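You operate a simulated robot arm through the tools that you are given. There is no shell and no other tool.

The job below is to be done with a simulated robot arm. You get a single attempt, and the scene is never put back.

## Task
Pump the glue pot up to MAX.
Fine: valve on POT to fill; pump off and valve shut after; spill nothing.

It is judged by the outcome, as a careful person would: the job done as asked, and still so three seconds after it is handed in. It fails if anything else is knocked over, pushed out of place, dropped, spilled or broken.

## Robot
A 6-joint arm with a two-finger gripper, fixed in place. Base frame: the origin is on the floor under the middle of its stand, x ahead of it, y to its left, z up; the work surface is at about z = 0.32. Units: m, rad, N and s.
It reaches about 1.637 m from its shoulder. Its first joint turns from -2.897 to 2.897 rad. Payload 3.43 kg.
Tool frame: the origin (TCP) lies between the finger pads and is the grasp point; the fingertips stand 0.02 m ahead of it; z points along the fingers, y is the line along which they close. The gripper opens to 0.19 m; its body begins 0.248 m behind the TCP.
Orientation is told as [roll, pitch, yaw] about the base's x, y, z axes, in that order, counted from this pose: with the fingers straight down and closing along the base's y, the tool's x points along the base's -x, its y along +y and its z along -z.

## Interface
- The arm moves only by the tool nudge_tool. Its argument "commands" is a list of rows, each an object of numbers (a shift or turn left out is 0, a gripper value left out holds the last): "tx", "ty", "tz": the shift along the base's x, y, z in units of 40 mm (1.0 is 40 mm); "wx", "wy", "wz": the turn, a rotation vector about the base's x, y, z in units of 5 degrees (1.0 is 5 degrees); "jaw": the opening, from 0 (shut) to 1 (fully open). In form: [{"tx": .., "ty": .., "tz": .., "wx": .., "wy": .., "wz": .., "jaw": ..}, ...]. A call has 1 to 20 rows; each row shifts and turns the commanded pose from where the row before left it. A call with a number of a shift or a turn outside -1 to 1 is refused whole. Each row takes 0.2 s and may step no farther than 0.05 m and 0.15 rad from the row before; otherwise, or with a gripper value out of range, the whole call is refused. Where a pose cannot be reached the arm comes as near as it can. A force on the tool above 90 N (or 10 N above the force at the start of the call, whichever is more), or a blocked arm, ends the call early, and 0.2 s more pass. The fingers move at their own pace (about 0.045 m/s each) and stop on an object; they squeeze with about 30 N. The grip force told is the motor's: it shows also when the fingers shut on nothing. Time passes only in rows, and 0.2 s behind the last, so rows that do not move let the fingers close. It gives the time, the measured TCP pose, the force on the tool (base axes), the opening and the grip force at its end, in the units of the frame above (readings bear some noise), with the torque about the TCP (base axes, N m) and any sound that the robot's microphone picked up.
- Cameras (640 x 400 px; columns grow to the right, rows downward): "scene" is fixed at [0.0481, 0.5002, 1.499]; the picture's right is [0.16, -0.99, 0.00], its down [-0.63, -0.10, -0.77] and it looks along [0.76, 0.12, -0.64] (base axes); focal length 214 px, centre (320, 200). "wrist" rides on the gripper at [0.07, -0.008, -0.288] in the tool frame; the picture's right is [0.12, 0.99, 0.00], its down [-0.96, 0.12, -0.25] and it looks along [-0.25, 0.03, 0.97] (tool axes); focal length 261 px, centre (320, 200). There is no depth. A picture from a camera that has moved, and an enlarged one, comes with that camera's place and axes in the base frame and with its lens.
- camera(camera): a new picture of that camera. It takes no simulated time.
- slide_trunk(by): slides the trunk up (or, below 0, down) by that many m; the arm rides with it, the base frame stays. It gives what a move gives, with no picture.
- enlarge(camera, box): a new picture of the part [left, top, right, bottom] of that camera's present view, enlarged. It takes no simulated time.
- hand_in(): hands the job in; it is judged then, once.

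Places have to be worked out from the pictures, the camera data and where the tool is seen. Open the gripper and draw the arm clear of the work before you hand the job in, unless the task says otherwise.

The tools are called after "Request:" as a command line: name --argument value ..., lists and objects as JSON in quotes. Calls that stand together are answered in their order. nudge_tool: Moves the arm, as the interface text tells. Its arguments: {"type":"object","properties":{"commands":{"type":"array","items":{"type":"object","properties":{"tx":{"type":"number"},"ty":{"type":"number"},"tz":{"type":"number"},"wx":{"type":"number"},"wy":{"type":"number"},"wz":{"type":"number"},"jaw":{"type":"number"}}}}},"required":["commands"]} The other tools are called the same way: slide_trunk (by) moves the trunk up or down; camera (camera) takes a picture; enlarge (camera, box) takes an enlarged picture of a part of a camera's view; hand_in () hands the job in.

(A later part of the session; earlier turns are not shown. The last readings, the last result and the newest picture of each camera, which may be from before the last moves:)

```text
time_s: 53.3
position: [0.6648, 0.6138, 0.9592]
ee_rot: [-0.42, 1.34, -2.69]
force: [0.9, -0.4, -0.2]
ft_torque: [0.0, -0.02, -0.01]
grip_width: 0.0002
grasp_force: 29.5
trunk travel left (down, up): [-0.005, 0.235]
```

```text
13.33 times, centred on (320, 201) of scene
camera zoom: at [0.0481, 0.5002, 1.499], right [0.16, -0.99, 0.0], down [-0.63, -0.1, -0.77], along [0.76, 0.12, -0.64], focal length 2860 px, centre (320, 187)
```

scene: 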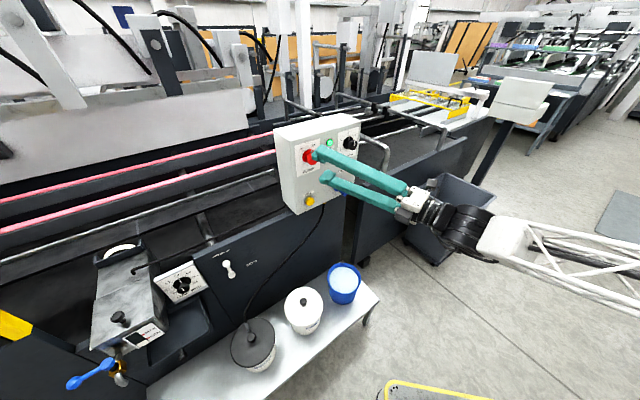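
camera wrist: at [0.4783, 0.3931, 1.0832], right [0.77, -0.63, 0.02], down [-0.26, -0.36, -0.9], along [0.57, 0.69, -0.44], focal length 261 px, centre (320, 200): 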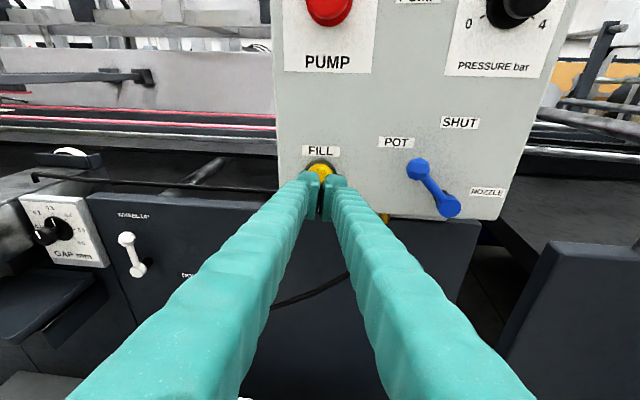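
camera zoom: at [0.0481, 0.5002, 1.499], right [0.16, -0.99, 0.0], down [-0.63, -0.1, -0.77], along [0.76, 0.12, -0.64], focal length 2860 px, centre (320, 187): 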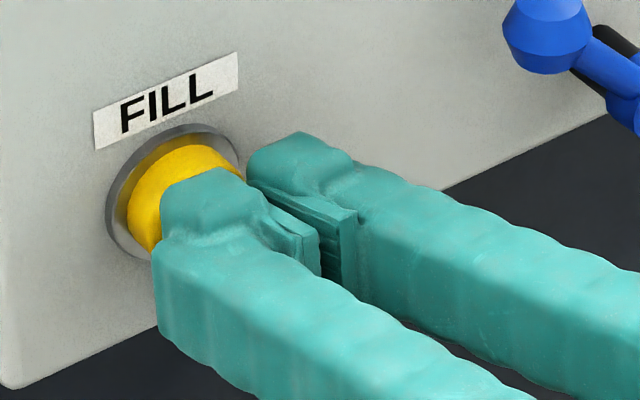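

No contact yet. Another ~3 mm.

Request:
nudge_tool --commands '[{"tx": 0.053, "ty": 0.053}]'

Request:
enlarge --camera "scene" --box '[120, 315, 184, 355]'

```text
time_s: 53.7
position: [0.6664, 0.6161, 0.9588]
ee_rot: [-0.42, 1.34, -2.692]
force: [-0.2, -0.2, 0.1]
ft_torque: [-0.02, 0.02, -0.03]
grip_width: 0.0
grasp_force: 29.6
trunk travel left (down, up): [-0.005, 0.235]
```

```text
10.00 times, centred on (152, 335) of scene
camera zoom: at [0.0481, 0.5002, 1.499], right [0.16, -0.99, 0.0], down [-0.63, -0.1, -0.77], along [0.76, 0.12, -0.64], focal length 2145 px, centre (2000, -1150)
```

zoom: 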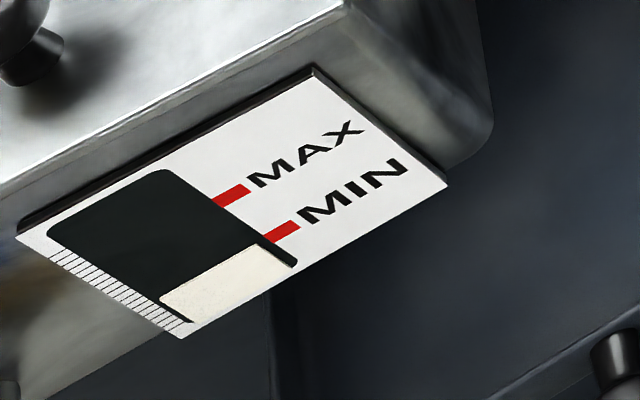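

Still free. Another ~3 mm.

Request:
nudge_tool --commands '[{"tx": 0.053, "ty": 0.053}]'

Request:
enlarge --camera "scene" --box '[296, 186, 344, 216]'

Request:
enlarge --camera "scene" --box '[120, 315, 184, 355]'

```text
time_s: 54.1
position: [0.6679, 0.6183, 0.9596]
ee_rot: [-0.421, 1.342, -2.693]
force: [0.1, 0.2, -0.1]
ft_torque: [-0.02, 0.01, 0.0]
grip_width: 0.0
grasp_force: 30.3
trunk travel left (down, up): [-0.005, 0.235]
```

```text
13.33 times, centred on (320, 201) of scene
camera zoom: at [0.0481, 0.5002, 1.499], right [0.16, -0.99, 0.0], down [-0.63, -0.1, -0.77], along [0.76, 0.12, -0.64], focal length 2860 px, centre (320, 187)
```

zoom: 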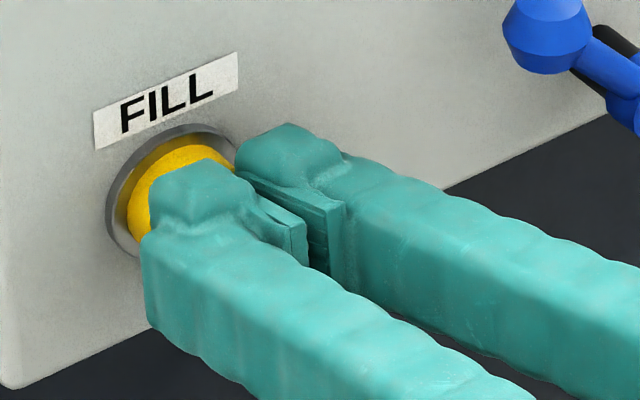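

```text
10.00 times, centred on (152, 335) of scene
camera zoom: at [0.0481, 0.5002, 1.499], right [0.16, -0.99, 0.0], down [-0.63, -0.1, -0.77], along [0.76, 0.12, -0.64], focal length 2145 px, centre (2000, -1150)
```

zoom: 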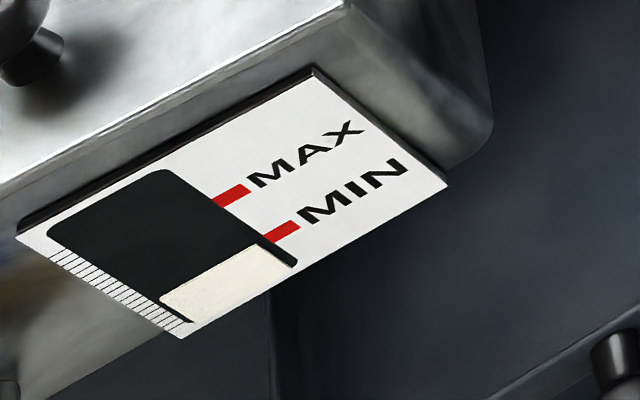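

Still no force; fingertips are about at the cap. Another ~3 mm.

Request:
nudge_tool --commands '[{"tx": 0.053, "ty": 0.053}]'

Request:
enlarge --camera "scene" --box '[120, 315, 184, 355]'

```text
time_s: 54.5
position: [0.6699, 0.6203, 0.958]
ee_rot: [-0.422, 1.341, -2.69]
force: [-0.8, -0.8, -0.1]
ft_torque: [0.0, -0.01, 0.02]
grip_width: 0.0001
grasp_force: 29.8
trunk travel left (down, up): [-0.005, 0.235]
```

```text
10.00 times, centred on (152, 335) of scene
camera zoom: at [0.0481, 0.5002, 1.499], right [0.16, -0.99, 0.0], down [-0.63, -0.1, -0.77], along [0.76, 0.12, -0.64], focal length 2145 px, centre (2000, -1150)
```

zoom: 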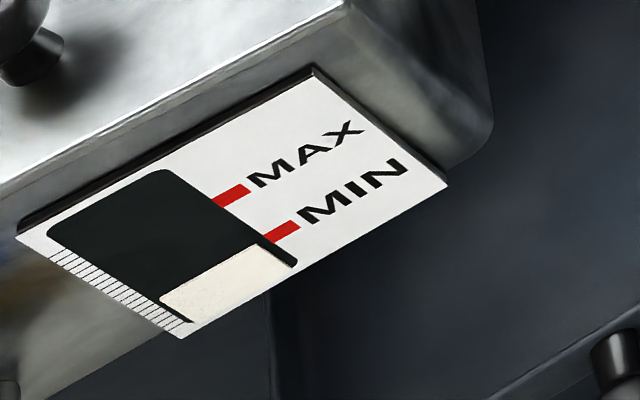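

Continuing another ~3 mm, with a wrist view to check.

Request:
nudge_tool --commands '[{"tx": 0.053, "ty": 0.053}]'

Request:
enlarge --camera "scene" --box '[120, 315, 184, 355]'

Request:
enlarge --camera "wrist" --box '[272, 140, 368, 220]'

Request:
enlarge --camera "scene" --box '[296, 186, 344, 216]'

```text
time_s: 54.9
position: [0.6721, 0.6221, 0.9591]
ee_rot: [-0.419, 1.34, -2.692]
force: [-2.4, -2.2, 0.5]
ft_torque: [0.01, -0.02, 0.0]
grip_width: 0.0
grasp_force: 29.7
trunk travel left (down, up): [-0.005, 0.235]
heard: click
```

```text
10.00 times, centred on (152, 335) of scene
camera zoom: at [0.0481, 0.5002, 1.499], right [0.16, -0.99, 0.0], down [-0.63, -0.1, -0.77], along [0.76, 0.12, -0.64], focal length 2145 px, centre (2000, -1150)
```

zoom: 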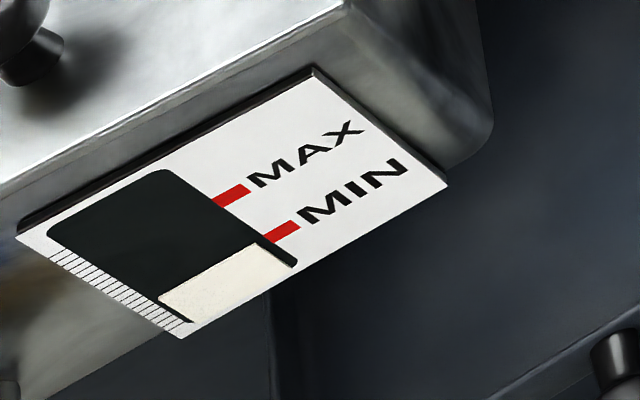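

```text
5.00 times, centred on (320, 180) of wrist
camera zoom: at [0.5023, 0.4182, 1.0876], right [0.77, -0.63, 0.02], down [-0.27, -0.36, -0.9], along [0.57, 0.69, -0.44], focal length 1303 px, centre (320, 300)
```

zoom: 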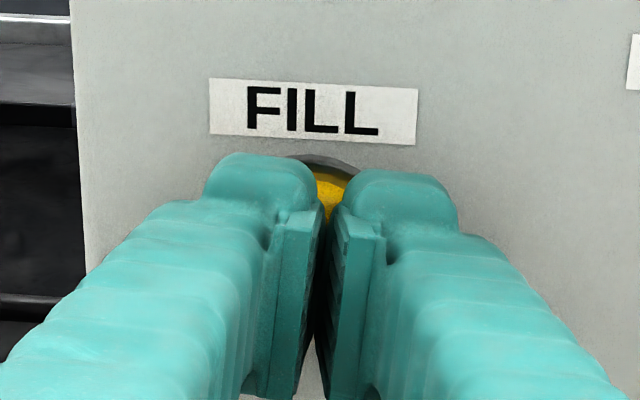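

```text
13.33 times, centred on (320, 201) of scene
camera zoom: at [0.0481, 0.5002, 1.499], right [0.16, -0.99, 0.0], down [-0.63, -0.1, -0.77], along [0.76, 0.12, -0.64], focal length 2860 px, centre (320, 187)
```

zoom: 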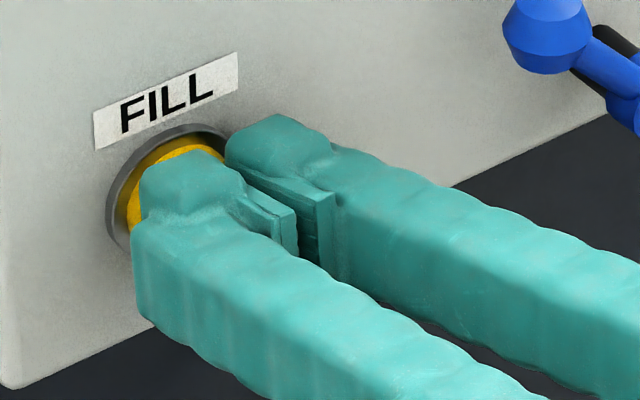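

A click: FILL is engaged and the level is starting to rise (just at MIN). I hold still for one short step and measure the rate.

Request:
nudge_tool --commands '[{}]'

Request:
enlarge --camera "scene" --box '[120, 315, 184, 355]'

```text
time_s: 55.3
position: [0.6735, 0.6225, 0.9579]
ee_rot: [-0.421, 1.34, -2.693]
force: [-2.1, -1.4, -0.3]
ft_torque: [-0.01, 0.01, 0.01]
grip_width: 0.0
grasp_force: 29.9
trunk travel left (down, up): [-0.005, 0.235]
```

```text
10.00 times, centred on (152, 335) of scene
camera zoom: at [0.0481, 0.5002, 1.499], right [0.16, -0.99, 0.0], down [-0.63, -0.1, -0.77], along [0.76, 0.12, -0.64], focal length 2145 px, centre (2000, -1150)
```

zoom: 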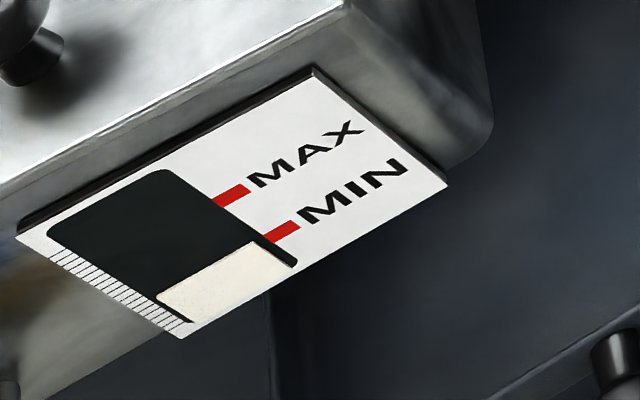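

The level rises slowly. I zoom tighter to track it precisely.

Request:
enlarge --camera "scene" --box '[132, 330, 156, 345]'

Request:
nudge_tool --commands '[{}, {}, {}, {}]'

Request:
enlarge --camera "scene" --box '[132, 330, 156, 345]'

```text
16.00 times, centred on (144, 338) of scene
camera zoom: at [0.0481, 0.5002, 1.499], right [0.16, -0.99, 0.0], down [-0.63, -0.1, -0.77], along [0.76, 0.12, -0.64], focal length 3432 px, centre (3136, -2000)
```

zoom: 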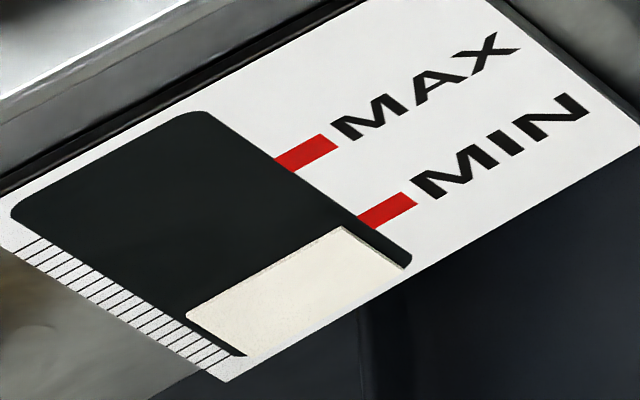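

```text
time_s: 56.3
position: [0.6726, 0.6231, 0.9581]
ee_rot: [-0.421, 1.342, -2.692]
force: [-0.8, -1.1, 0.5]
ft_torque: [0.0, -0.01, -0.02]
grip_width: 0.0002
grasp_force: 29.6
trunk travel left (down, up): [-0.005, 0.235]
```

```text
16.00 times, centred on (144, 338) of scene
camera zoom: at [0.0481, 0.5002, 1.499], right [0.16, -0.99, 0.0], down [-0.63, -0.1, -0.77], along [0.76, 0.12, -0.64], focal length 3432 px, centre (3136, -2000)
```

zoom: 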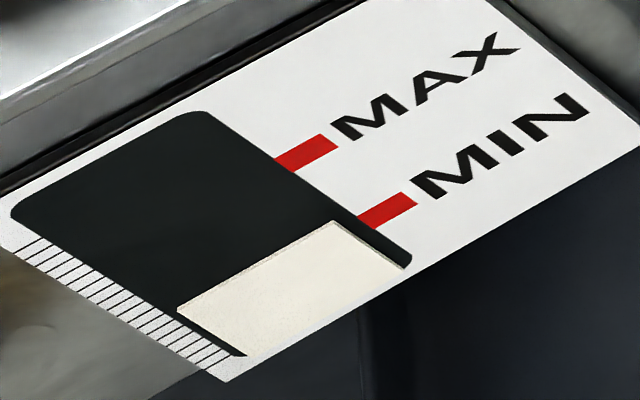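

The level rises ~10 px/s in this view, with ~67 px to MAX (about 6.8 s left). I hold 3 s more.

Request:
nudge_tool --commands '[{}, {}, {}, {}, {}, {}, {}, {}, {}, {}, {}, {}, {}, {}]'

Request:
enlarge --camera "scene" --box '[132, 330, 156, 345]'

```text
time_s: 59.3
position: [0.6727, 0.623, 0.9578]
ee_rot: [-0.421, 1.34, -2.691]
force: [-1.0, -1.9, -0.2]
ft_torque: [0.01, -0.04, -0.08]
grip_width: 0.0
grasp_force: 30.0
trunk travel left (down, up): [-0.005, 0.235]
```

```text
16.00 times, centred on (144, 338) of scene
camera zoom: at [0.0481, 0.5002, 1.499], right [0.16, -0.99, 0.0], down [-0.63, -0.1, -0.77], along [0.76, 0.12, -0.64], focal length 3432 px, centre (3136, -2000)
```

zoom: 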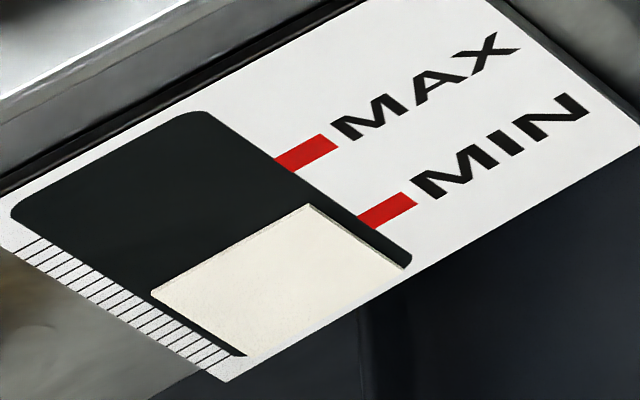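

Level about 2/5 of the way from MIN to MAX; rate ~8 px/s, ~43 px left (≈5 s). I hold 3 s more.

Request:
nudge_tool --commands '[{}, {}, {}, {}, {}, {}, {}, {}, {}, {}, {}, {}, {}, {}]'

Request:
enlarge --camera "scene" --box '[132, 330, 156, 345]'

```text
time_s: 62.3
position: [0.6727, 0.6226, 0.9591]
ee_rot: [-0.42, 1.34, -2.69]
force: [-0.3, -1.6, 0.1]
ft_torque: [0.01, 0.0, -0.02]
grip_width: 0.0
grasp_force: 29.7
trunk travel left (down, up): [-0.005, 0.235]
```

```text
16.00 times, centred on (144, 338) of scene
camera zoom: at [0.0481, 0.5002, 1.499], right [0.16, -0.99, 0.0], down [-0.63, -0.1, -0.77], along [0.76, 0.12, -0.64], focal length 3432 px, centre (3136, -2000)
```

zoom: 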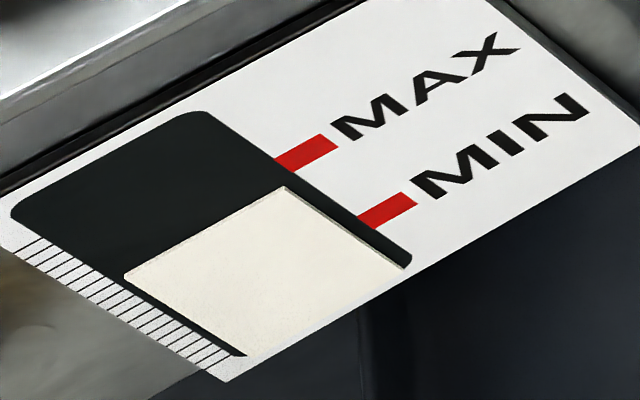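

~17 px left (≈2 s). I hold 1.2 s and then measure at higher zoom.

Request:
nudge_tool --commands '[{}, {}, {}, {}, {}]'

Request:
enlarge --camera "scene" --box '[135, 332, 147, 340]'

```text
time_s: 63.5
position: [0.6732, 0.6213, 0.9574]
ee_rot: [-0.42, 1.341, -2.69]
force: [-1.3, -1.5, 0.1]
ft_torque: [0.01, -0.02, 0.0]
grip_width: 0.0001
grasp_force: 29.9
trunk travel left (down, up): [-0.005, 0.235]
```

```text
16.00 times, centred on (141, 336) of scene
camera zoom: at [0.0481, 0.5002, 1.499], right [0.16, -0.99, 0.0], down [-0.63, -0.1, -0.77], along [0.76, 0.12, -0.64], focal length 3432 px, centre (3184, -1976)
```

zoom: 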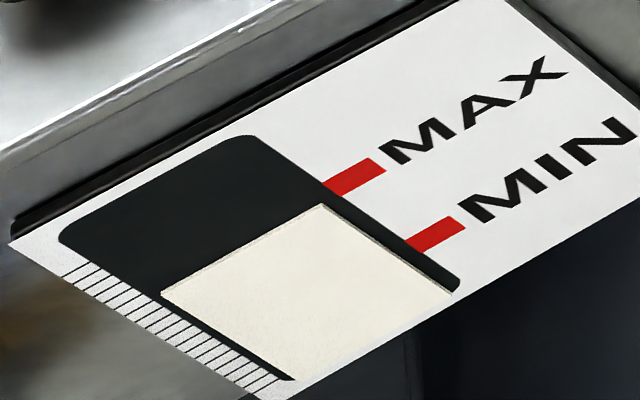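

The level is at the lower part of the MAX mark, about 7 px (0.8 s) below its middle. I hold 0.6 s more and release in the same call.

Request:
nudge_tool --commands '[{}, {}, {}, {"tx": -0.3, "ty": -0.3}, {"tx": -0.3, "ty": -0.3}]'

Request:
enlarge --camera "scene" --box '[135, 332, 147, 340]'

Request:
enlarge --camera "scene" --box '[280, 160, 376, 220]'

```text
time_s: 64.7
position: [0.6494, 0.5972, 0.9567]
ee_rot: [-0.419, 1.34, -2.691]
force: [0.4, -1.2, -0.8]
ft_torque: [0.01, -0.02, 0.0]
grip_width: 0.0
grasp_force: 30.0
trunk travel left (down, up): [-0.005, 0.235]
```

```text
16.00 times, centred on (141, 336) of scene
camera zoom: at [0.0481, 0.5002, 1.499], right [0.16, -0.99, 0.0], down [-0.63, -0.1, -0.77], along [0.76, 0.12, -0.64], focal length 3432 px, centre (3184, -1976)
```

zoom: 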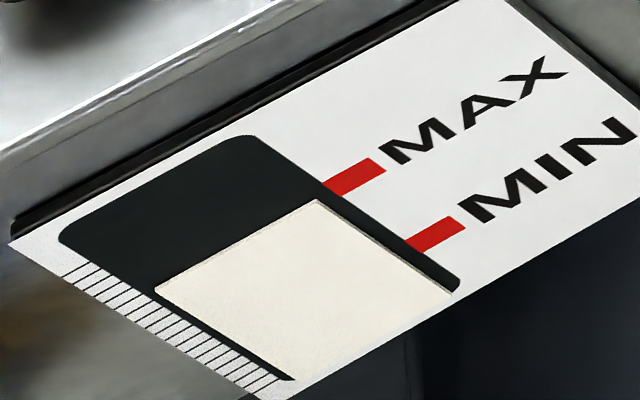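

```text
6.67 times, centred on (328, 190) of scene
camera zoom: at [0.0481, 0.5002, 1.499], right [0.16, -0.99, 0.0], down [-0.63, -0.1, -0.77], along [0.76, 0.12, -0.64], focal length 1430 px, centre (267, 267)
```

zoom: 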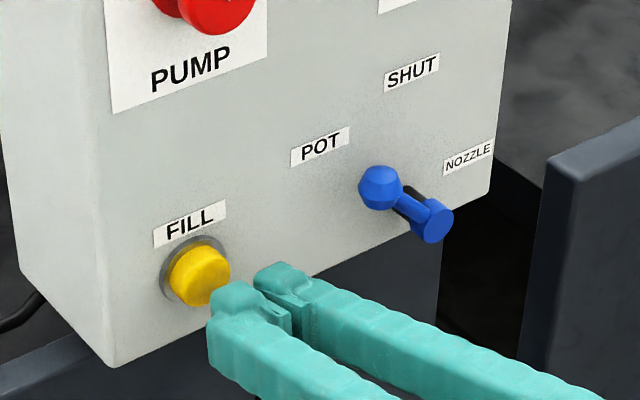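

The level sits on the middle of the MAX mark and FILL popped back. Now back up to the PUMP knob: I retrace the path, rolling +67° again while rising and opening the jaws.

Request:
nudge_tool --commands '[{"tx": -0.2, "ty": -0.17, "tz": 0.47}, {"tx": -0.2, "ty": -0.17, "tz": 0.47}, {"wx": 0.94, "wy": 0.945, "tz": 0.4, "jaw": 0.42}, {"wx": 0.94, "wy": 0.945, "tz": 0.4}, {"wx": 0.94, "wy": 0.945, "tz": 0.4}, {"wx": 0.94, "wy": 0.945, "tz": 0.4}, {"wx": 0.94, "wy": 0.945, "tz": 0.4}, {"wx": 0.94, "wy": 0.945, "tz": 0.4}, {"wx": 0.94, "wy": 0.945, "tz": 0.4}, {"wx": 0.94, "wy": 0.945, "tz": 0.4}, {"wx": 0.94, "wy": 0.945, "tz": 0.4}, {"wx": 0.94, "wy": 0.945, "tz": 0.4}]'

Request:
enlarge --camera "scene" --box '[135, 332, 147, 340]'

Request:
enlarge --camera "wrist" --box '[240, 110, 400, 230]'

```text
time_s: 67.3
position: [0.6331, 0.5846, 1.156]
ee_rot: [-1.573, 0.321, 2.59]
force: [0.5, 0.3, 0.1]
ft_torque: [0.01, -0.01, 0.02]
grip_width: 0.0798
grasp_force: 0.1
trunk travel left (down, up): [-0.005, 0.235]
```

```text
16.00 times, centred on (141, 336) of scene
camera zoom: at [0.0481, 0.5002, 1.499], right [0.16, -0.99, 0.0], down [-0.63, -0.1, -0.77], along [0.76, 0.12, -0.64], focal length 3432 px, centre (3184, -1976)
```

zoom: 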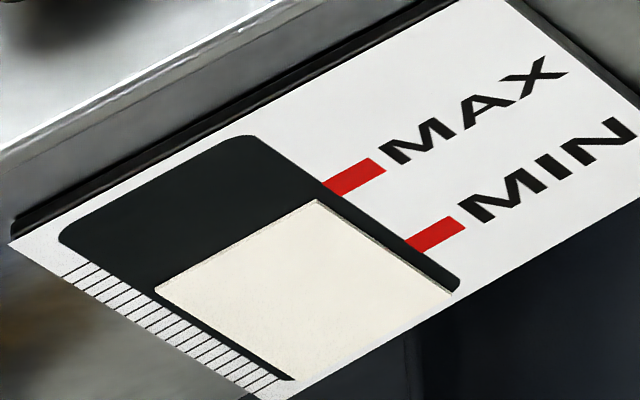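

```text
3.33 times, centred on (320, 170) of wrist
camera zoom: at [0.5373, 0.3067, 1.1867], right [0.36, -0.22, -0.9], down [-0.88, 0.25, -0.41], along [0.32, 0.94, -0.1], focal length 869 px, centre (320, 300)
```

zoom: 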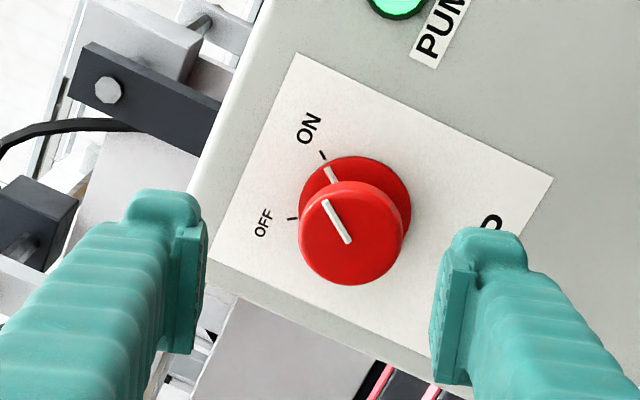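

Level unchanged and knob centred in view. I advance onto the knob to the same grip point as before.

Request:
nudge_tool --commands '[{"tx": 0.46, "ty": 0.44, "tz": -0.05}, {"tx": 0.46, "ty": 0.44, "tz": -0.04}, {}]'

Request:
enlarge --camera "wrist" --box '[240, 110, 400, 230]'

Request:
enlarge --camera "scene" --box '[280, 130, 344, 170]'

```text
time_s: 68.1
position: [0.6711, 0.6187, 1.1535]
ee_rot: [-1.572, 0.323, 2.587]
force: [0.1, 0.1, 0.3]
ft_torque: [-0.03, 0.01, -0.01]
grip_width: 0.0798
grasp_force: 0.1
trunk travel left (down, up): [-0.005, 0.235]
```

```text
3.33 times, centred on (320, 170) of wrist
camera zoom: at [0.574, 0.3411, 1.1834], right [0.36, -0.22, -0.9], down [-0.87, 0.25, -0.41], along [0.32, 0.94, -0.1], focal length 869 px, centre (320, 300)
```

zoom: 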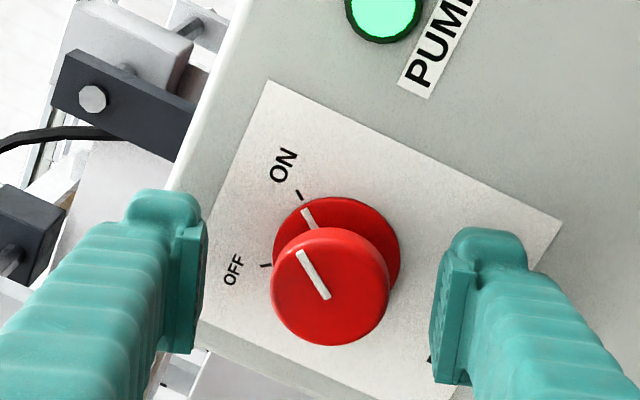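

```text
10.00 times, centred on (312, 150) of scene
camera zoom: at [0.0481, 0.5002, 1.499], right [0.16, -0.99, 0.0], down [-0.63, -0.1, -0.77], along [0.76, 0.12, -0.64], focal length 2145 px, centre (400, 700)
```

zoom: 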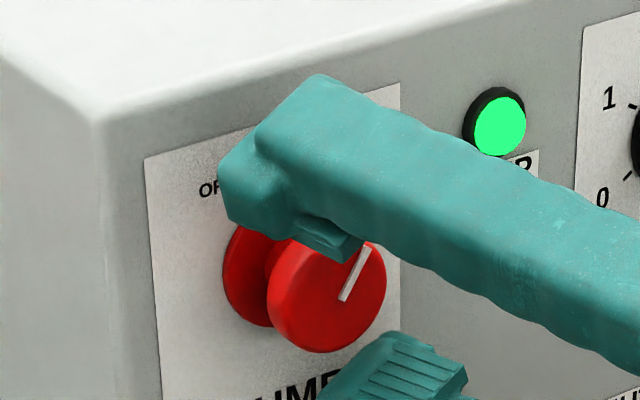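

The knob is ~4 mm off along the finger-closing line (TCP slightly high). I shift and close.

Request:
nudge_tool --commands '[{"tx": 0.034, "ty": -0.02, "tz": -0.086}, {"jaw": 0.0}, {}, {}, {}]'

Request:
enlarge --camera "wrist" --box '[240, 110, 400, 230]'

```text
time_s: 69.3
position: [0.6713, 0.6192, 1.1489]
ee_rot: [-1.574, 0.324, 2.589]
force: [2.6, 4.4, 8.1]
ft_torque: [0.03, 0.0, -0.02]
grip_width: 0.0395
grasp_force: 43.4
trunk travel left (down, up): [-0.005, 0.235]
```

```text
3.33 times, centred on (320, 170) of wrist
camera zoom: at [0.5751, 0.3405, 1.1794], right [0.36, -0.22, -0.9], down [-0.87, 0.25, -0.41], along [0.32, 0.94, -0.1], focal length 869 px, centre (320, 300)
```

zoom: 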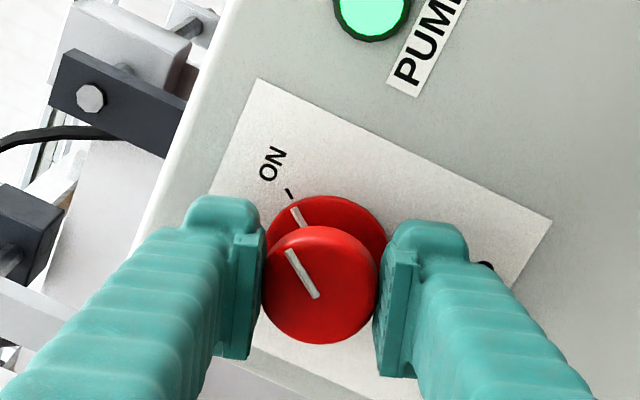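

Gripped at 39.5 mm. I turn counter-clockwise back to OFF, first half.

Request:
nudge_tool --commands '[{"wx": -0.94, "wy": -0.945}, {"wx": -0.94, "wy": -0.945}, {"wx": -0.94, "wy": -0.945}, {"wx": -0.94, "wy": -0.945}, {"wx": -0.94, "wy": -0.945}]'

Request:
enlarge --camera "wrist" --box '[240, 110, 400, 230]'

```text
time_s: 70.5
position: [0.6716, 0.6174, 1.1515]
ee_rot: [-1.376, 0.883, 2.703]
force: [12.8, 6.5, 22.1]
ft_torque: [0.06, -0.02, -0.29]
grip_width: 0.0392
grasp_force: 45.1
trunk travel left (down, up): [-0.005, 0.235]
```

```text
3.33 times, centred on (320, 170) of wrist
camera zoom: at [0.5479, 0.3671, 1.2462], right [0.67, -0.53, -0.53], down [-0.62, 0.0, -0.78], along [0.41, 0.85, -0.33], focal length 869 px, centre (320, 300)
```

zoom: 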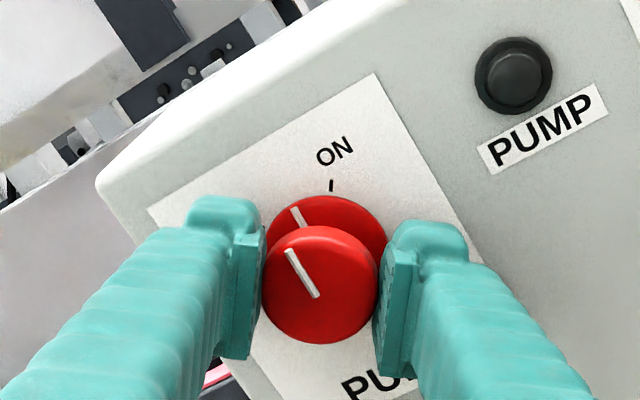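

The PUMP lamp went out. I complete the turn to the OFF mark.

Request:
nudge_tool --commands '[{"wx": -0.94, "wy": -0.945}, {"wx": -0.94, "wy": -0.945}, {"wx": -0.94, "wy": -0.945}, {"wx": -0.94, "wy": -0.945}, {"wx": -0.94, "wy": -0.945}, {"wx": -0.8, "wy": -0.8}]'

Request:
enlarge --camera "wrist" --box '[240, 110, 400, 230]'

Request:
enlarge --camera "scene" --box '[280, 120, 376, 180]'

```text
time_s: 71.9
position: [0.6707, 0.6181, 1.1495]
ee_rot: [0.03, 1.353, -2.252]
force: [-2.4, -0.6, 32.0]
ft_torque: [0.34, 0.04, -0.11]
grip_width: 0.0392
grasp_force: 45.0
trunk travel left (down, up): [-0.005, 0.235]
```

```text
3.33 times, centred on (320, 170) of wrist
camera zoom: at [0.4897, 0.4235, 1.281], right [0.77, -0.63, 0.12], down [-0.2, -0.42, -0.89], along [0.61, 0.66, -0.45], focal length 869 px, centre (320, 300)
```

zoom: 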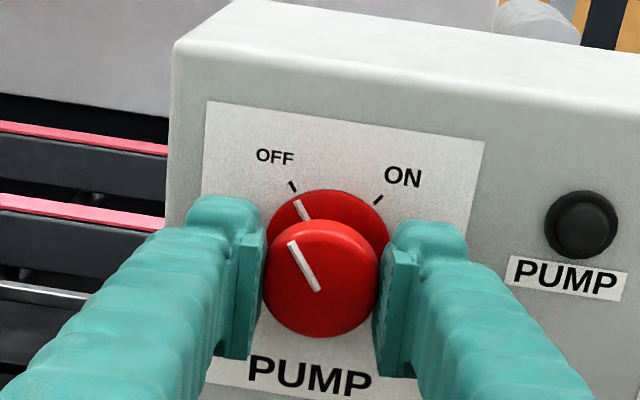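

```text
6.67 times, centred on (328, 150) of scene
camera zoom: at [0.0481, 0.5002, 1.499], right [0.16, -0.99, 0.0], down [-0.63, -0.1, -0.77], along [0.76, 0.12, -0.64], focal length 1430 px, centre (267, 533)
```

zoom: 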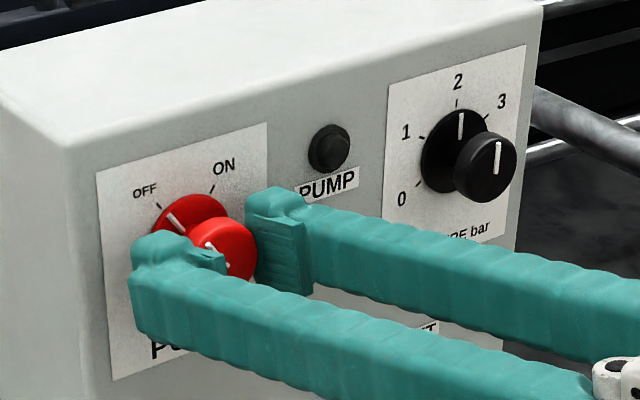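

Pump is OFF (lamp out, pointer on OFF). I release, back off, and then move across and down to a stand-off in front of the lever ball (≈(0.748, 0.540, 0.983)).

Request:
nudge_tool --commands '[{"jaw": 0.42}, {}, {}, {"tx": -0.42, "ty": -0.42}, {"tx": -0.42, "ty": -0.42}]'

Request:
nudge_tool --commands '[{"tx": 0.25, "ty": -0.4, "tz": -0.7}, {"tx": 0.25, "ty": -0.4, "tz": -0.7}, {"tx": 0.25, "ty": -0.4, "tz": -0.7}, {"tx": 0.25, "ty": -0.4, "tz": -0.7}, {"tx": 0.25, "ty": -0.4, "tz": -0.7}, {"tx": 0.25, "ty": -0.4, "tz": -0.7}]'

Request:
camera --camera "wrist"

Request:
enlarge --camera "scene" --box '[280, 120, 376, 210]'

```text
time_s: 73.1
position: [0.6377, 0.5826, 1.149]
ee_rot: [0.025, 1.351, -2.259]
force: [1.1, 0.6, 0.5]
ft_torque: [0.04, -0.07, 0.01]
grip_width: 0.0796
grasp_force: 0.0
trunk travel left (down, up): [-0.005, 0.235]
```

```text
time_s: 74.5
position: [0.6957, 0.4895, 0.9834]
ee_rot: [0.024, 1.353, -2.255]
force: [-0.3, 0.3, 0.5]
ft_torque: [-0.03, 0.01, -0.08]
grip_width: 0.0799
grasp_force: 0.0
trunk travel left (down, up): [-0.005, 0.235]
```

```text
taken
camera wrist: at [0.5168, 0.2944, 1.1145], right [0.77, -0.63, 0.12], down [-0.2, -0.42, -0.88], along [0.61, 0.66, -0.45], focal length 261 px, centre (320, 200)
```

wrist: 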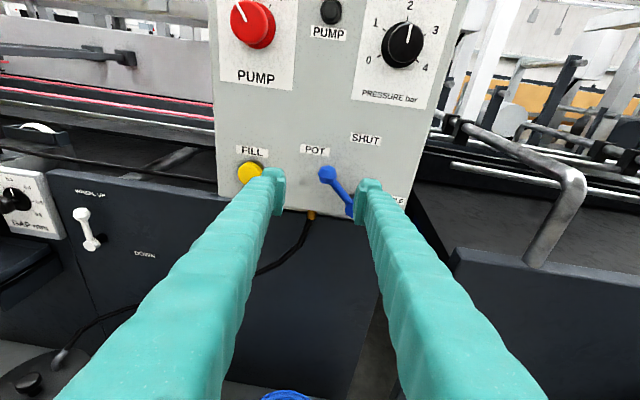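

```text
4.44 times, centred on (328, 165) of scene
camera zoom: at [0.0481, 0.5002, 1.499], right [0.16, -0.99, 0.0], down [-0.63, -0.1, -0.77], along [0.76, 0.12, -0.64], focal length 953 px, centre (284, 356)
```

zoom: 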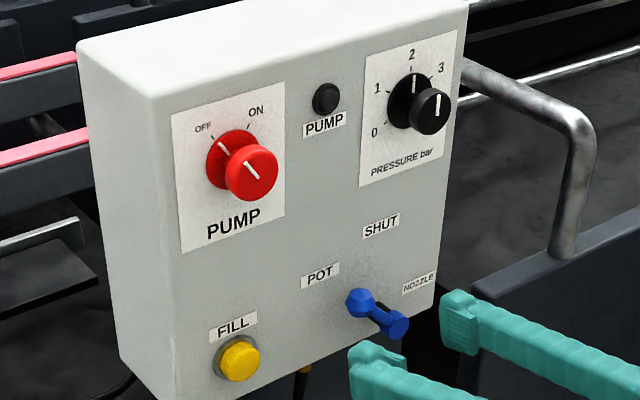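

Pump confirmed OFF. I roll -52° about the tool axis so the fingers straddle the slanted lever, and pitch up 5°.

Request:
nudge_tool --commands '[{"wx": -0.834, "wy": -0.968, "wz": 0.281}, {"wx": -0.834, "wy": -0.968, "wz": 0.281}, {"wx": -0.834, "wy": -0.968, "wz": 0.281}, {"wx": -0.834, "wy": -0.968, "wz": 0.281}, {"wx": -0.834, "wy": -0.968, "wz": 0.281}, {"wx": -0.834, "wy": -0.968, "wz": 0.281}, {"wx": -0.834, "wy": -0.968, "wz": 0.281}, {"wx": -0.834, "wy": -0.968, "wz": 0.281}, {"wx": 0.71, "wy": -0.7}]'

Request:
camera --camera "wrist"

Request:
enlarge --camera "wrist" --box '[240, 110, 400, 230]'

```text
time_s: 76.5
position: [0.6973, 0.4887, 0.9818]
ee_rot: [1.409, 0.64, -0.811]
force: [-0.2, 0.2, 0.4]
ft_torque: [-0.06, 0.04, -0.01]
grip_width: 0.0798
grasp_force: 0.0
trunk travel left (down, up): [-0.005, 0.235]
```

```text
taken
camera wrist: at [0.4675, 0.3176, 1.0547], right [0.45, -0.24, 0.86], down [0.43, -0.78, -0.45], along [0.78, 0.57, -0.25], focal length 261 px, centre (320, 200)
```

wrist: 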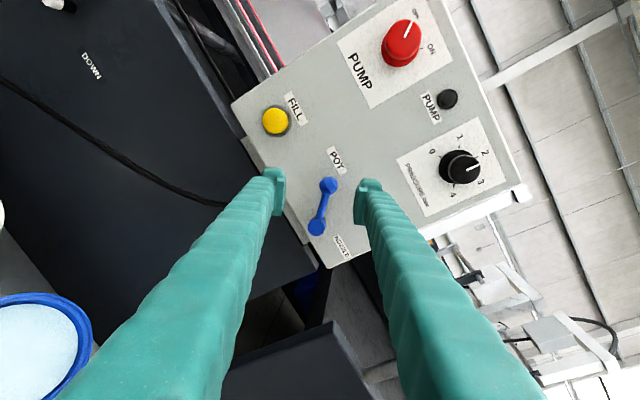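

```text
3.33 times, centred on (320, 170) of wrist
camera zoom: at [0.4675, 0.3176, 1.0547], right [0.45, -0.24, 0.86], down [0.43, -0.78, -0.45], along [0.78, 0.57, -0.25], focal length 869 px, centre (320, 300)
```

zoom: 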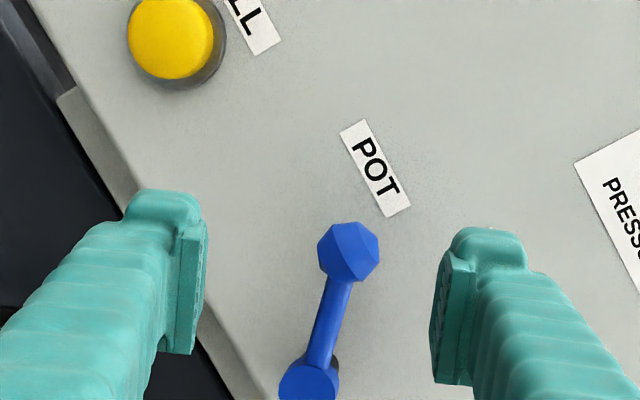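

The lever ball is straight ahead at (0.749, 0.539, 0.983), 72 mm along the normal. I advance onto it.

Request:
nudge_tool --commands '[{"tx": 0.43, "ty": 0.42, "tz": 0.01}, {"tx": 0.43, "ty": 0.42, "tz": 0.01}, {"tx": 0.43, "ty": 0.42}, {}]'

Request:
enlarge --camera "wrist" --box '[240, 110, 400, 230]'

Request:
enlarge --camera "scene" --box '[306, 160, 370, 200]'

```text
time_s: 77.5
position: [0.7501, 0.539, 0.9807]
ee_rot: [1.405, 0.638, -0.811]
force: [0.6, -0.2, 1.8]
ft_torque: [0.0, -0.01, -0.02]
grip_width: 0.0798
grasp_force: 0.1
trunk travel left (down, up): [-0.005, 0.235]
```

```text
3.33 times, centred on (320, 170) of wrist
camera zoom: at [0.5208, 0.367, 1.054], right [0.45, -0.24, 0.86], down [0.43, -0.78, -0.45], along [0.78, 0.57, -0.25], focal length 869 px, centre (320, 300)
```

zoom: 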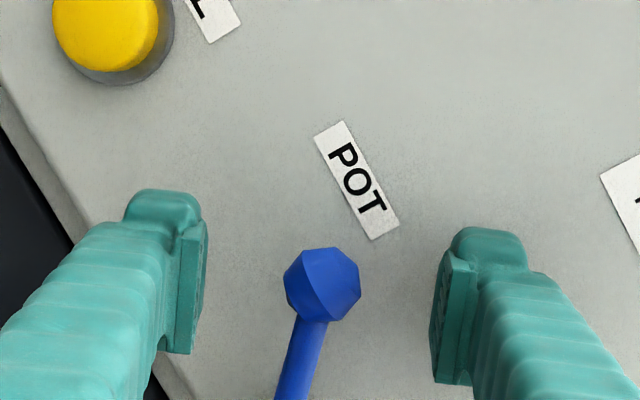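

```text
10.00 times, centred on (338, 180) of scene
camera zoom: at [0.0481, 0.5002, 1.499], right [0.16, -0.99, 0.0], down [-0.63, -0.1, -0.77], along [0.76, 0.12, -0.64], focal length 2145 px, centre (140, 400)
```

zoom: 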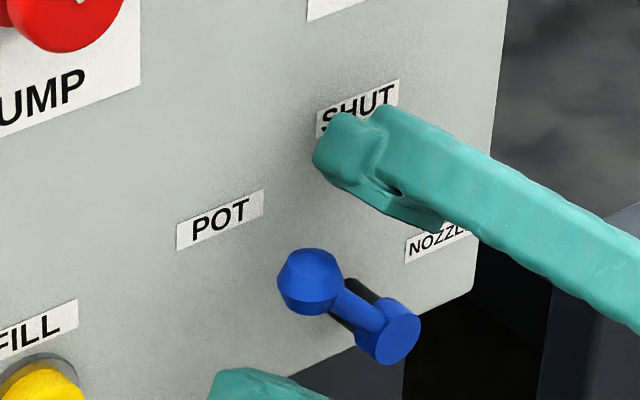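

The ball is centred. I close on it, and check the grip.

Request:
nudge_tool --commands '[{"jaw": 0.0}, {}, {}, {}, {}]'

Request:
enlarge --camera "wrist" --box '[240, 110, 400, 230]'

```text
time_s: 78.7
position: [0.7501, 0.5391, 0.9826]
ee_rot: [1.407, 0.64, -0.813]
force: [5.3, 1.9, 3.7]
ft_torque: [-0.02, -0.18, -0.05]
grip_width: 0.0265
grasp_force: 45.3
trunk travel left (down, up): [-0.005, 0.235]
```

```text
3.33 times, centred on (320, 170) of wrist
camera zoom: at [0.5209, 0.3668, 1.0543], right [0.45, -0.24, 0.86], down [0.43, -0.78, -0.45], along [0.78, 0.57, -0.25], focal length 869 px, centre (320, 300)
```

zoom: 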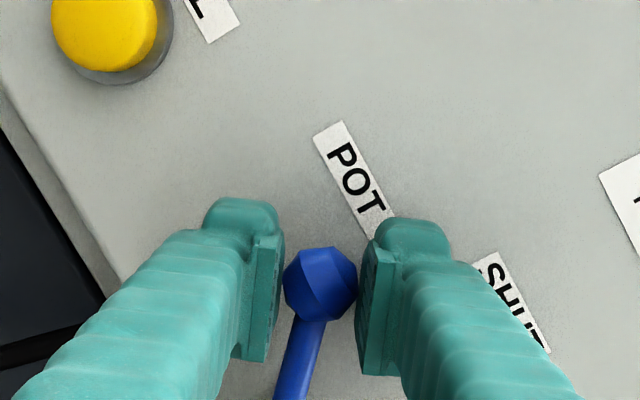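

Gripped. I turn the lever clockwise along its arc, first 4 of 7 steps (≈25°).

Request:
nudge_tool --commands '[{"tx": 0.095, "ty": -0.1, "tz": 0.115, "wx": 0.868, "wy": 0.868}, {"tx": 0.103, "ty": -0.108, "tz": 0.1, "wx": 0.868, "wy": 0.868}, {"tx": 0.11, "ty": -0.115, "tz": 0.083, "wx": 0.868, "wy": 0.868}, {"tx": 0.1156, "ty": -0.1207, "tz": 0.066, "wx": 0.868, "wy": 0.868}]'

Request:
enlarge --camera "wrist" --box '[240, 110, 400, 230]'

```text
time_s: 79.7
position: [0.7661, 0.5227, 0.9953]
ee_rot: [1.38, 1.069, -0.834]
force: [2.6, -5.3, -7.7]
ft_torque: [-0.16, -0.09, -0.18]
grip_width: 0.0266
grasp_force: 45.2
trunk travel left (down, up): [-0.005, 0.235]
```

```text
3.33 times, centred on (320, 170) of wrist
camera zoom: at [0.5613, 0.3267, 1.0798], right [0.68, -0.46, 0.57], down [0.24, -0.59, -0.77], along [0.7, 0.66, -0.29], focal length 869 px, centre (320, 300)
```

zoom: 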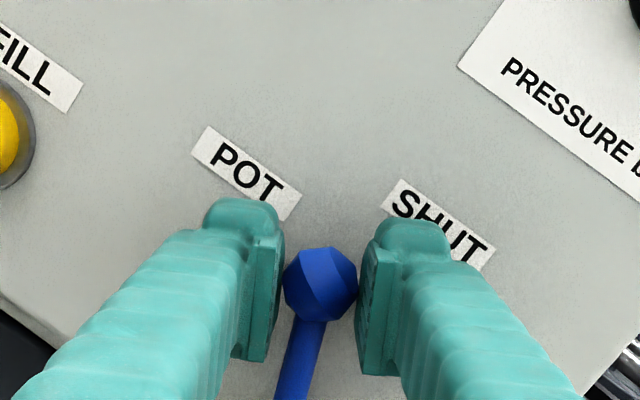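

The lever follows with low forces. I complete the last 3 steps to SHUT.

Request:
nudge_tool --commands '[{"tx": 0.1198, "ty": -0.125, "tz": 0.0475, "wx": 0.868, "wy": 0.868}, {"tx": 0.1228, "ty": -0.128, "tz": 0.029, "wx": 0.868, "wy": 0.868}, {"tx": 0.1243, "ty": -0.1294, "tz": 0.0095, "wx": 0.868, "wy": 0.868}, {}]'

Request:
enlarge --camera "wrist" --box '[240, 110, 400, 230]'

Request:
enlarge --camera "scene" --box '[320, 165, 368, 201]'

```text
time_s: 80.7
position: [0.7812, 0.5076, 1.0007]
ee_rot: [1.302, 1.389, -0.907]
force: [6.7, -1.9, -7.5]
ft_torque: [-0.35, -0.15, -0.18]
grip_width: 0.0265
grasp_force: 44.8
trunk travel left (down, up): [-0.005, 0.235]
```

```text
3.33 times, centred on (320, 170) of wrist
camera zoom: at [0.5943, 0.2935, 1.0812], right [0.77, -0.56, 0.29], down [0.05, -0.4, -0.91], along [0.63, 0.72, -0.28], focal length 869 px, centre (320, 300)
```

zoom: 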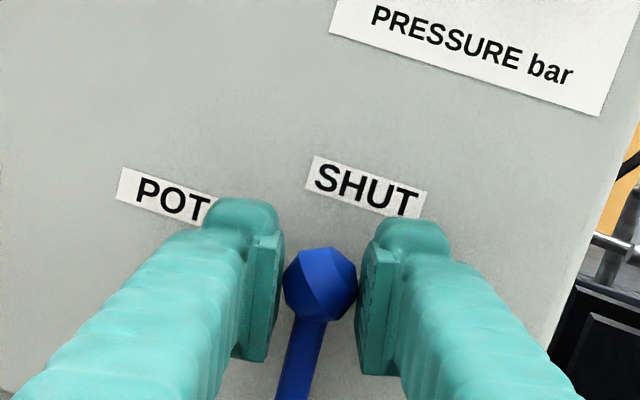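

```text
11.11 times, centred on (344, 183) of scene
camera zoom: at [0.0481, 0.5002, 1.499], right [0.16, -0.99, 0.0], down [-0.63, -0.1, -0.77], along [0.76, 0.12, -0.64], focal length 2383 px, centre (53, 389)
```

zoom: 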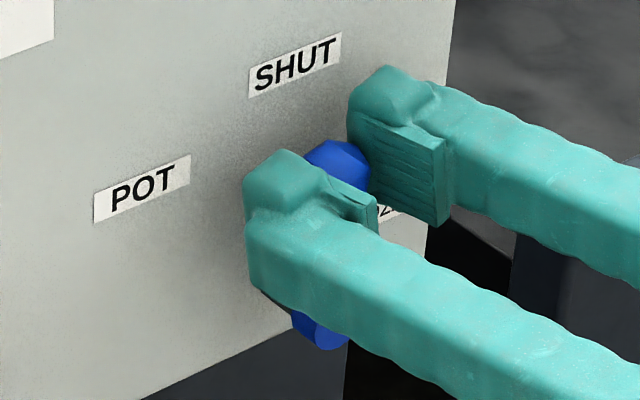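

The ball is back at its original image position (upright). I release, back off and compare with the initial view.

Request:
nudge_tool --commands '[{"jaw": 0.4}, {}, {}, {}, {"tx": -0.42, "ty": -0.42}, {"tx": -0.42, "ty": -0.42}, {"tx": -0.42, "ty": -0.42}]'

Request:
enlarge --camera "scene" --box '[320, 165, 368, 201]'

Request:
camera --camera "wrist"

Request:
enlarge --camera "scene" --box '[135, 332, 147, 340]'

```text
time_s: 82.3
position: [0.7307, 0.4572, 0.9989]
ee_rot: [1.304, 1.39, -0.907]
force: [0.0, 1.0, -0.2]
ft_torque: [0.09, -0.05, 0.03]
grip_width: 0.0759
grasp_force: 0.0
trunk travel left (down, up): [-0.005, 0.235]
```

```text
11.11 times, centred on (344, 183) of scene
camera zoom: at [0.0481, 0.5002, 1.499], right [0.16, -0.99, 0.0], down [-0.63, -0.1, -0.77], along [0.76, 0.12, -0.64], focal length 2383 px, centre (53, 389)
```

zoom: 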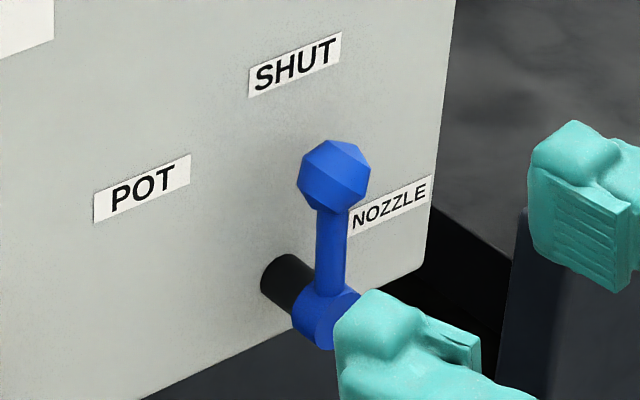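

```text
taken
camera wrist: at [0.5428, 0.2423, 1.0805], right [0.77, -0.56, 0.29], down [0.05, -0.4, -0.91], along [0.63, 0.72, -0.28], focal length 261 px, centre (320, 200)
```

wrist: 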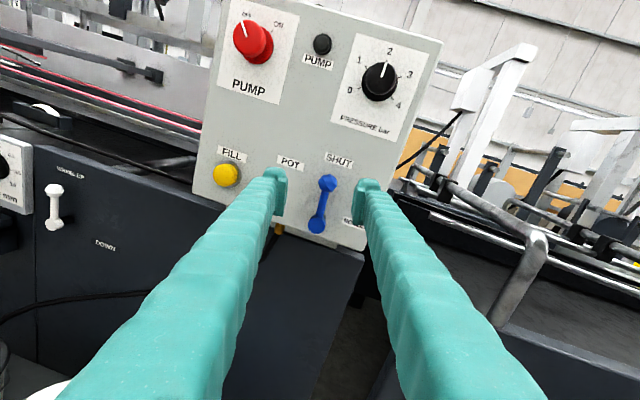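

```text
16.00 times, centred on (141, 336) of scene
camera zoom: at [0.0481, 0.5002, 1.499], right [0.16, -0.99, 0.0], down [-0.63, -0.1, -0.77], along [0.76, 0.12, -0.64], focal length 3432 px, centre (3184, -1976)
```

zoom: 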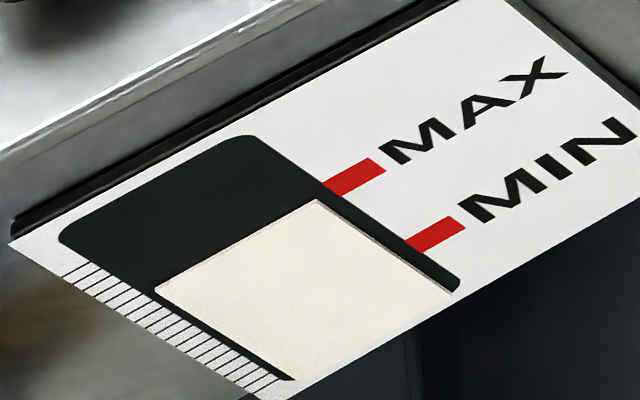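

Valve is upright but ~2–3° short of its original position, and the level is exactly on MAX. I make a small trim: re-approach with the TCP 3 mm further right and close, which centres the ball on the exact SHUT position.

Request:
nudge_tool --commands '[{"tx": 0.44, "ty": 0.4, "tz": 0.02}, {"tx": 0.44, "ty": 0.4, "tz": 0.02}, {"tx": 0.44, "ty": 0.4, "tz": 0.02}, {}]'

Request:
enlarge --camera "wrist" --box '[240, 110, 400, 230]'

```text
time_s: 83.3
position: [0.7837, 0.5049, 0.9999]
ee_rot: [1.305, 1.388, -0.904]
force: [1.2, 0.2, -0.6]
ft_torque: [0.0, 0.02, -0.03]
grip_width: 0.076
grasp_force: 0.0
trunk travel left (down, up): [-0.005, 0.235]
```

```text
3.33 times, centred on (320, 170) of wrist
camera zoom: at [0.5966, 0.2898, 1.0814], right [0.77, -0.56, 0.29], down [0.05, -0.4, -0.91], along [0.63, 0.72, -0.28], focal length 869 px, centre (320, 300)
```

zoom: 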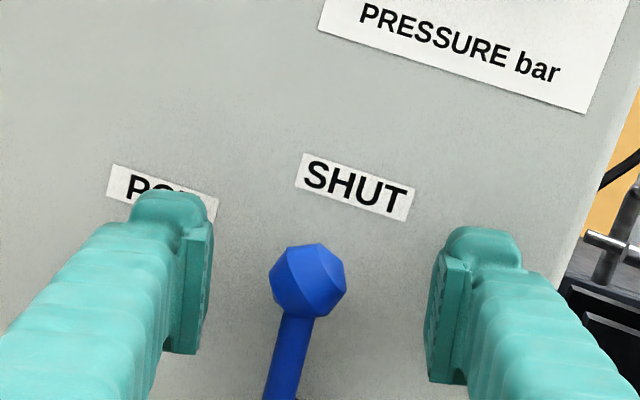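

The ball is ~4 mm left of the grip centre as intended. I close to centre it, and compare with the initial picture.

Request:
nudge_tool --commands '[{"tx": -0.01, "ty": 0.01, "jaw": 0.0}, {}, {}, {}, {}]'

Request:
nudge_tool --commands '[{"jaw": 0.4}, {}, {}, {}, {"tx": -0.42, "ty": -0.42}, {"tx": -0.42, "ty": -0.42}, {"tx": -0.42, "ty": -0.42}]'

Request:
enlarge --camera "scene" --box '[320, 165, 368, 201]'

```text
time_s: 84.5
position: [0.7822, 0.5048, 1.0004]
ee_rot: [1.304, 1.389, -0.904]
force: [1.7, 0.1, -0.6]
ft_torque: [0.09, -0.16, 0.02]
grip_width: 0.0261
grasp_force: 45.0
trunk travel left (down, up): [-0.005, 0.235]
```

```text
time_s: 86.1
position: [0.7331, 0.4541, 1.0018]
ee_rot: [1.303, 1.389, -0.909]
force: [0.2, -0.1, 0.3]
ft_torque: [0.08, -0.04, 0.04]
grip_width: 0.076
grasp_force: 0.1
trunk travel left (down, up): [-0.005, 0.235]
```

```text
11.11 times, centred on (344, 183) of scene
camera zoom: at [0.0481, 0.5002, 1.499], right [0.16, -0.99, 0.0], down [-0.63, -0.1, -0.77], along [0.76, 0.12, -0.64], focal length 2383 px, centre (53, 389)
```

zoom: 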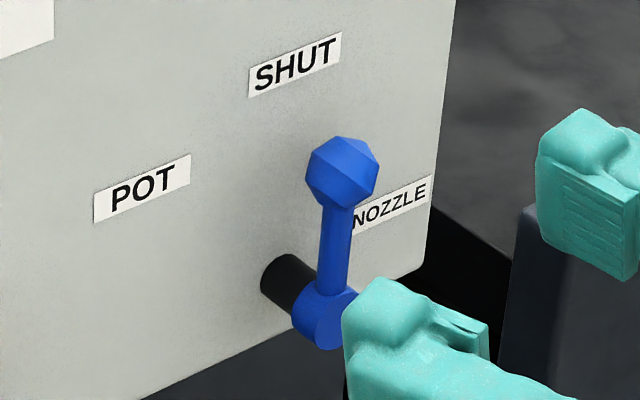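

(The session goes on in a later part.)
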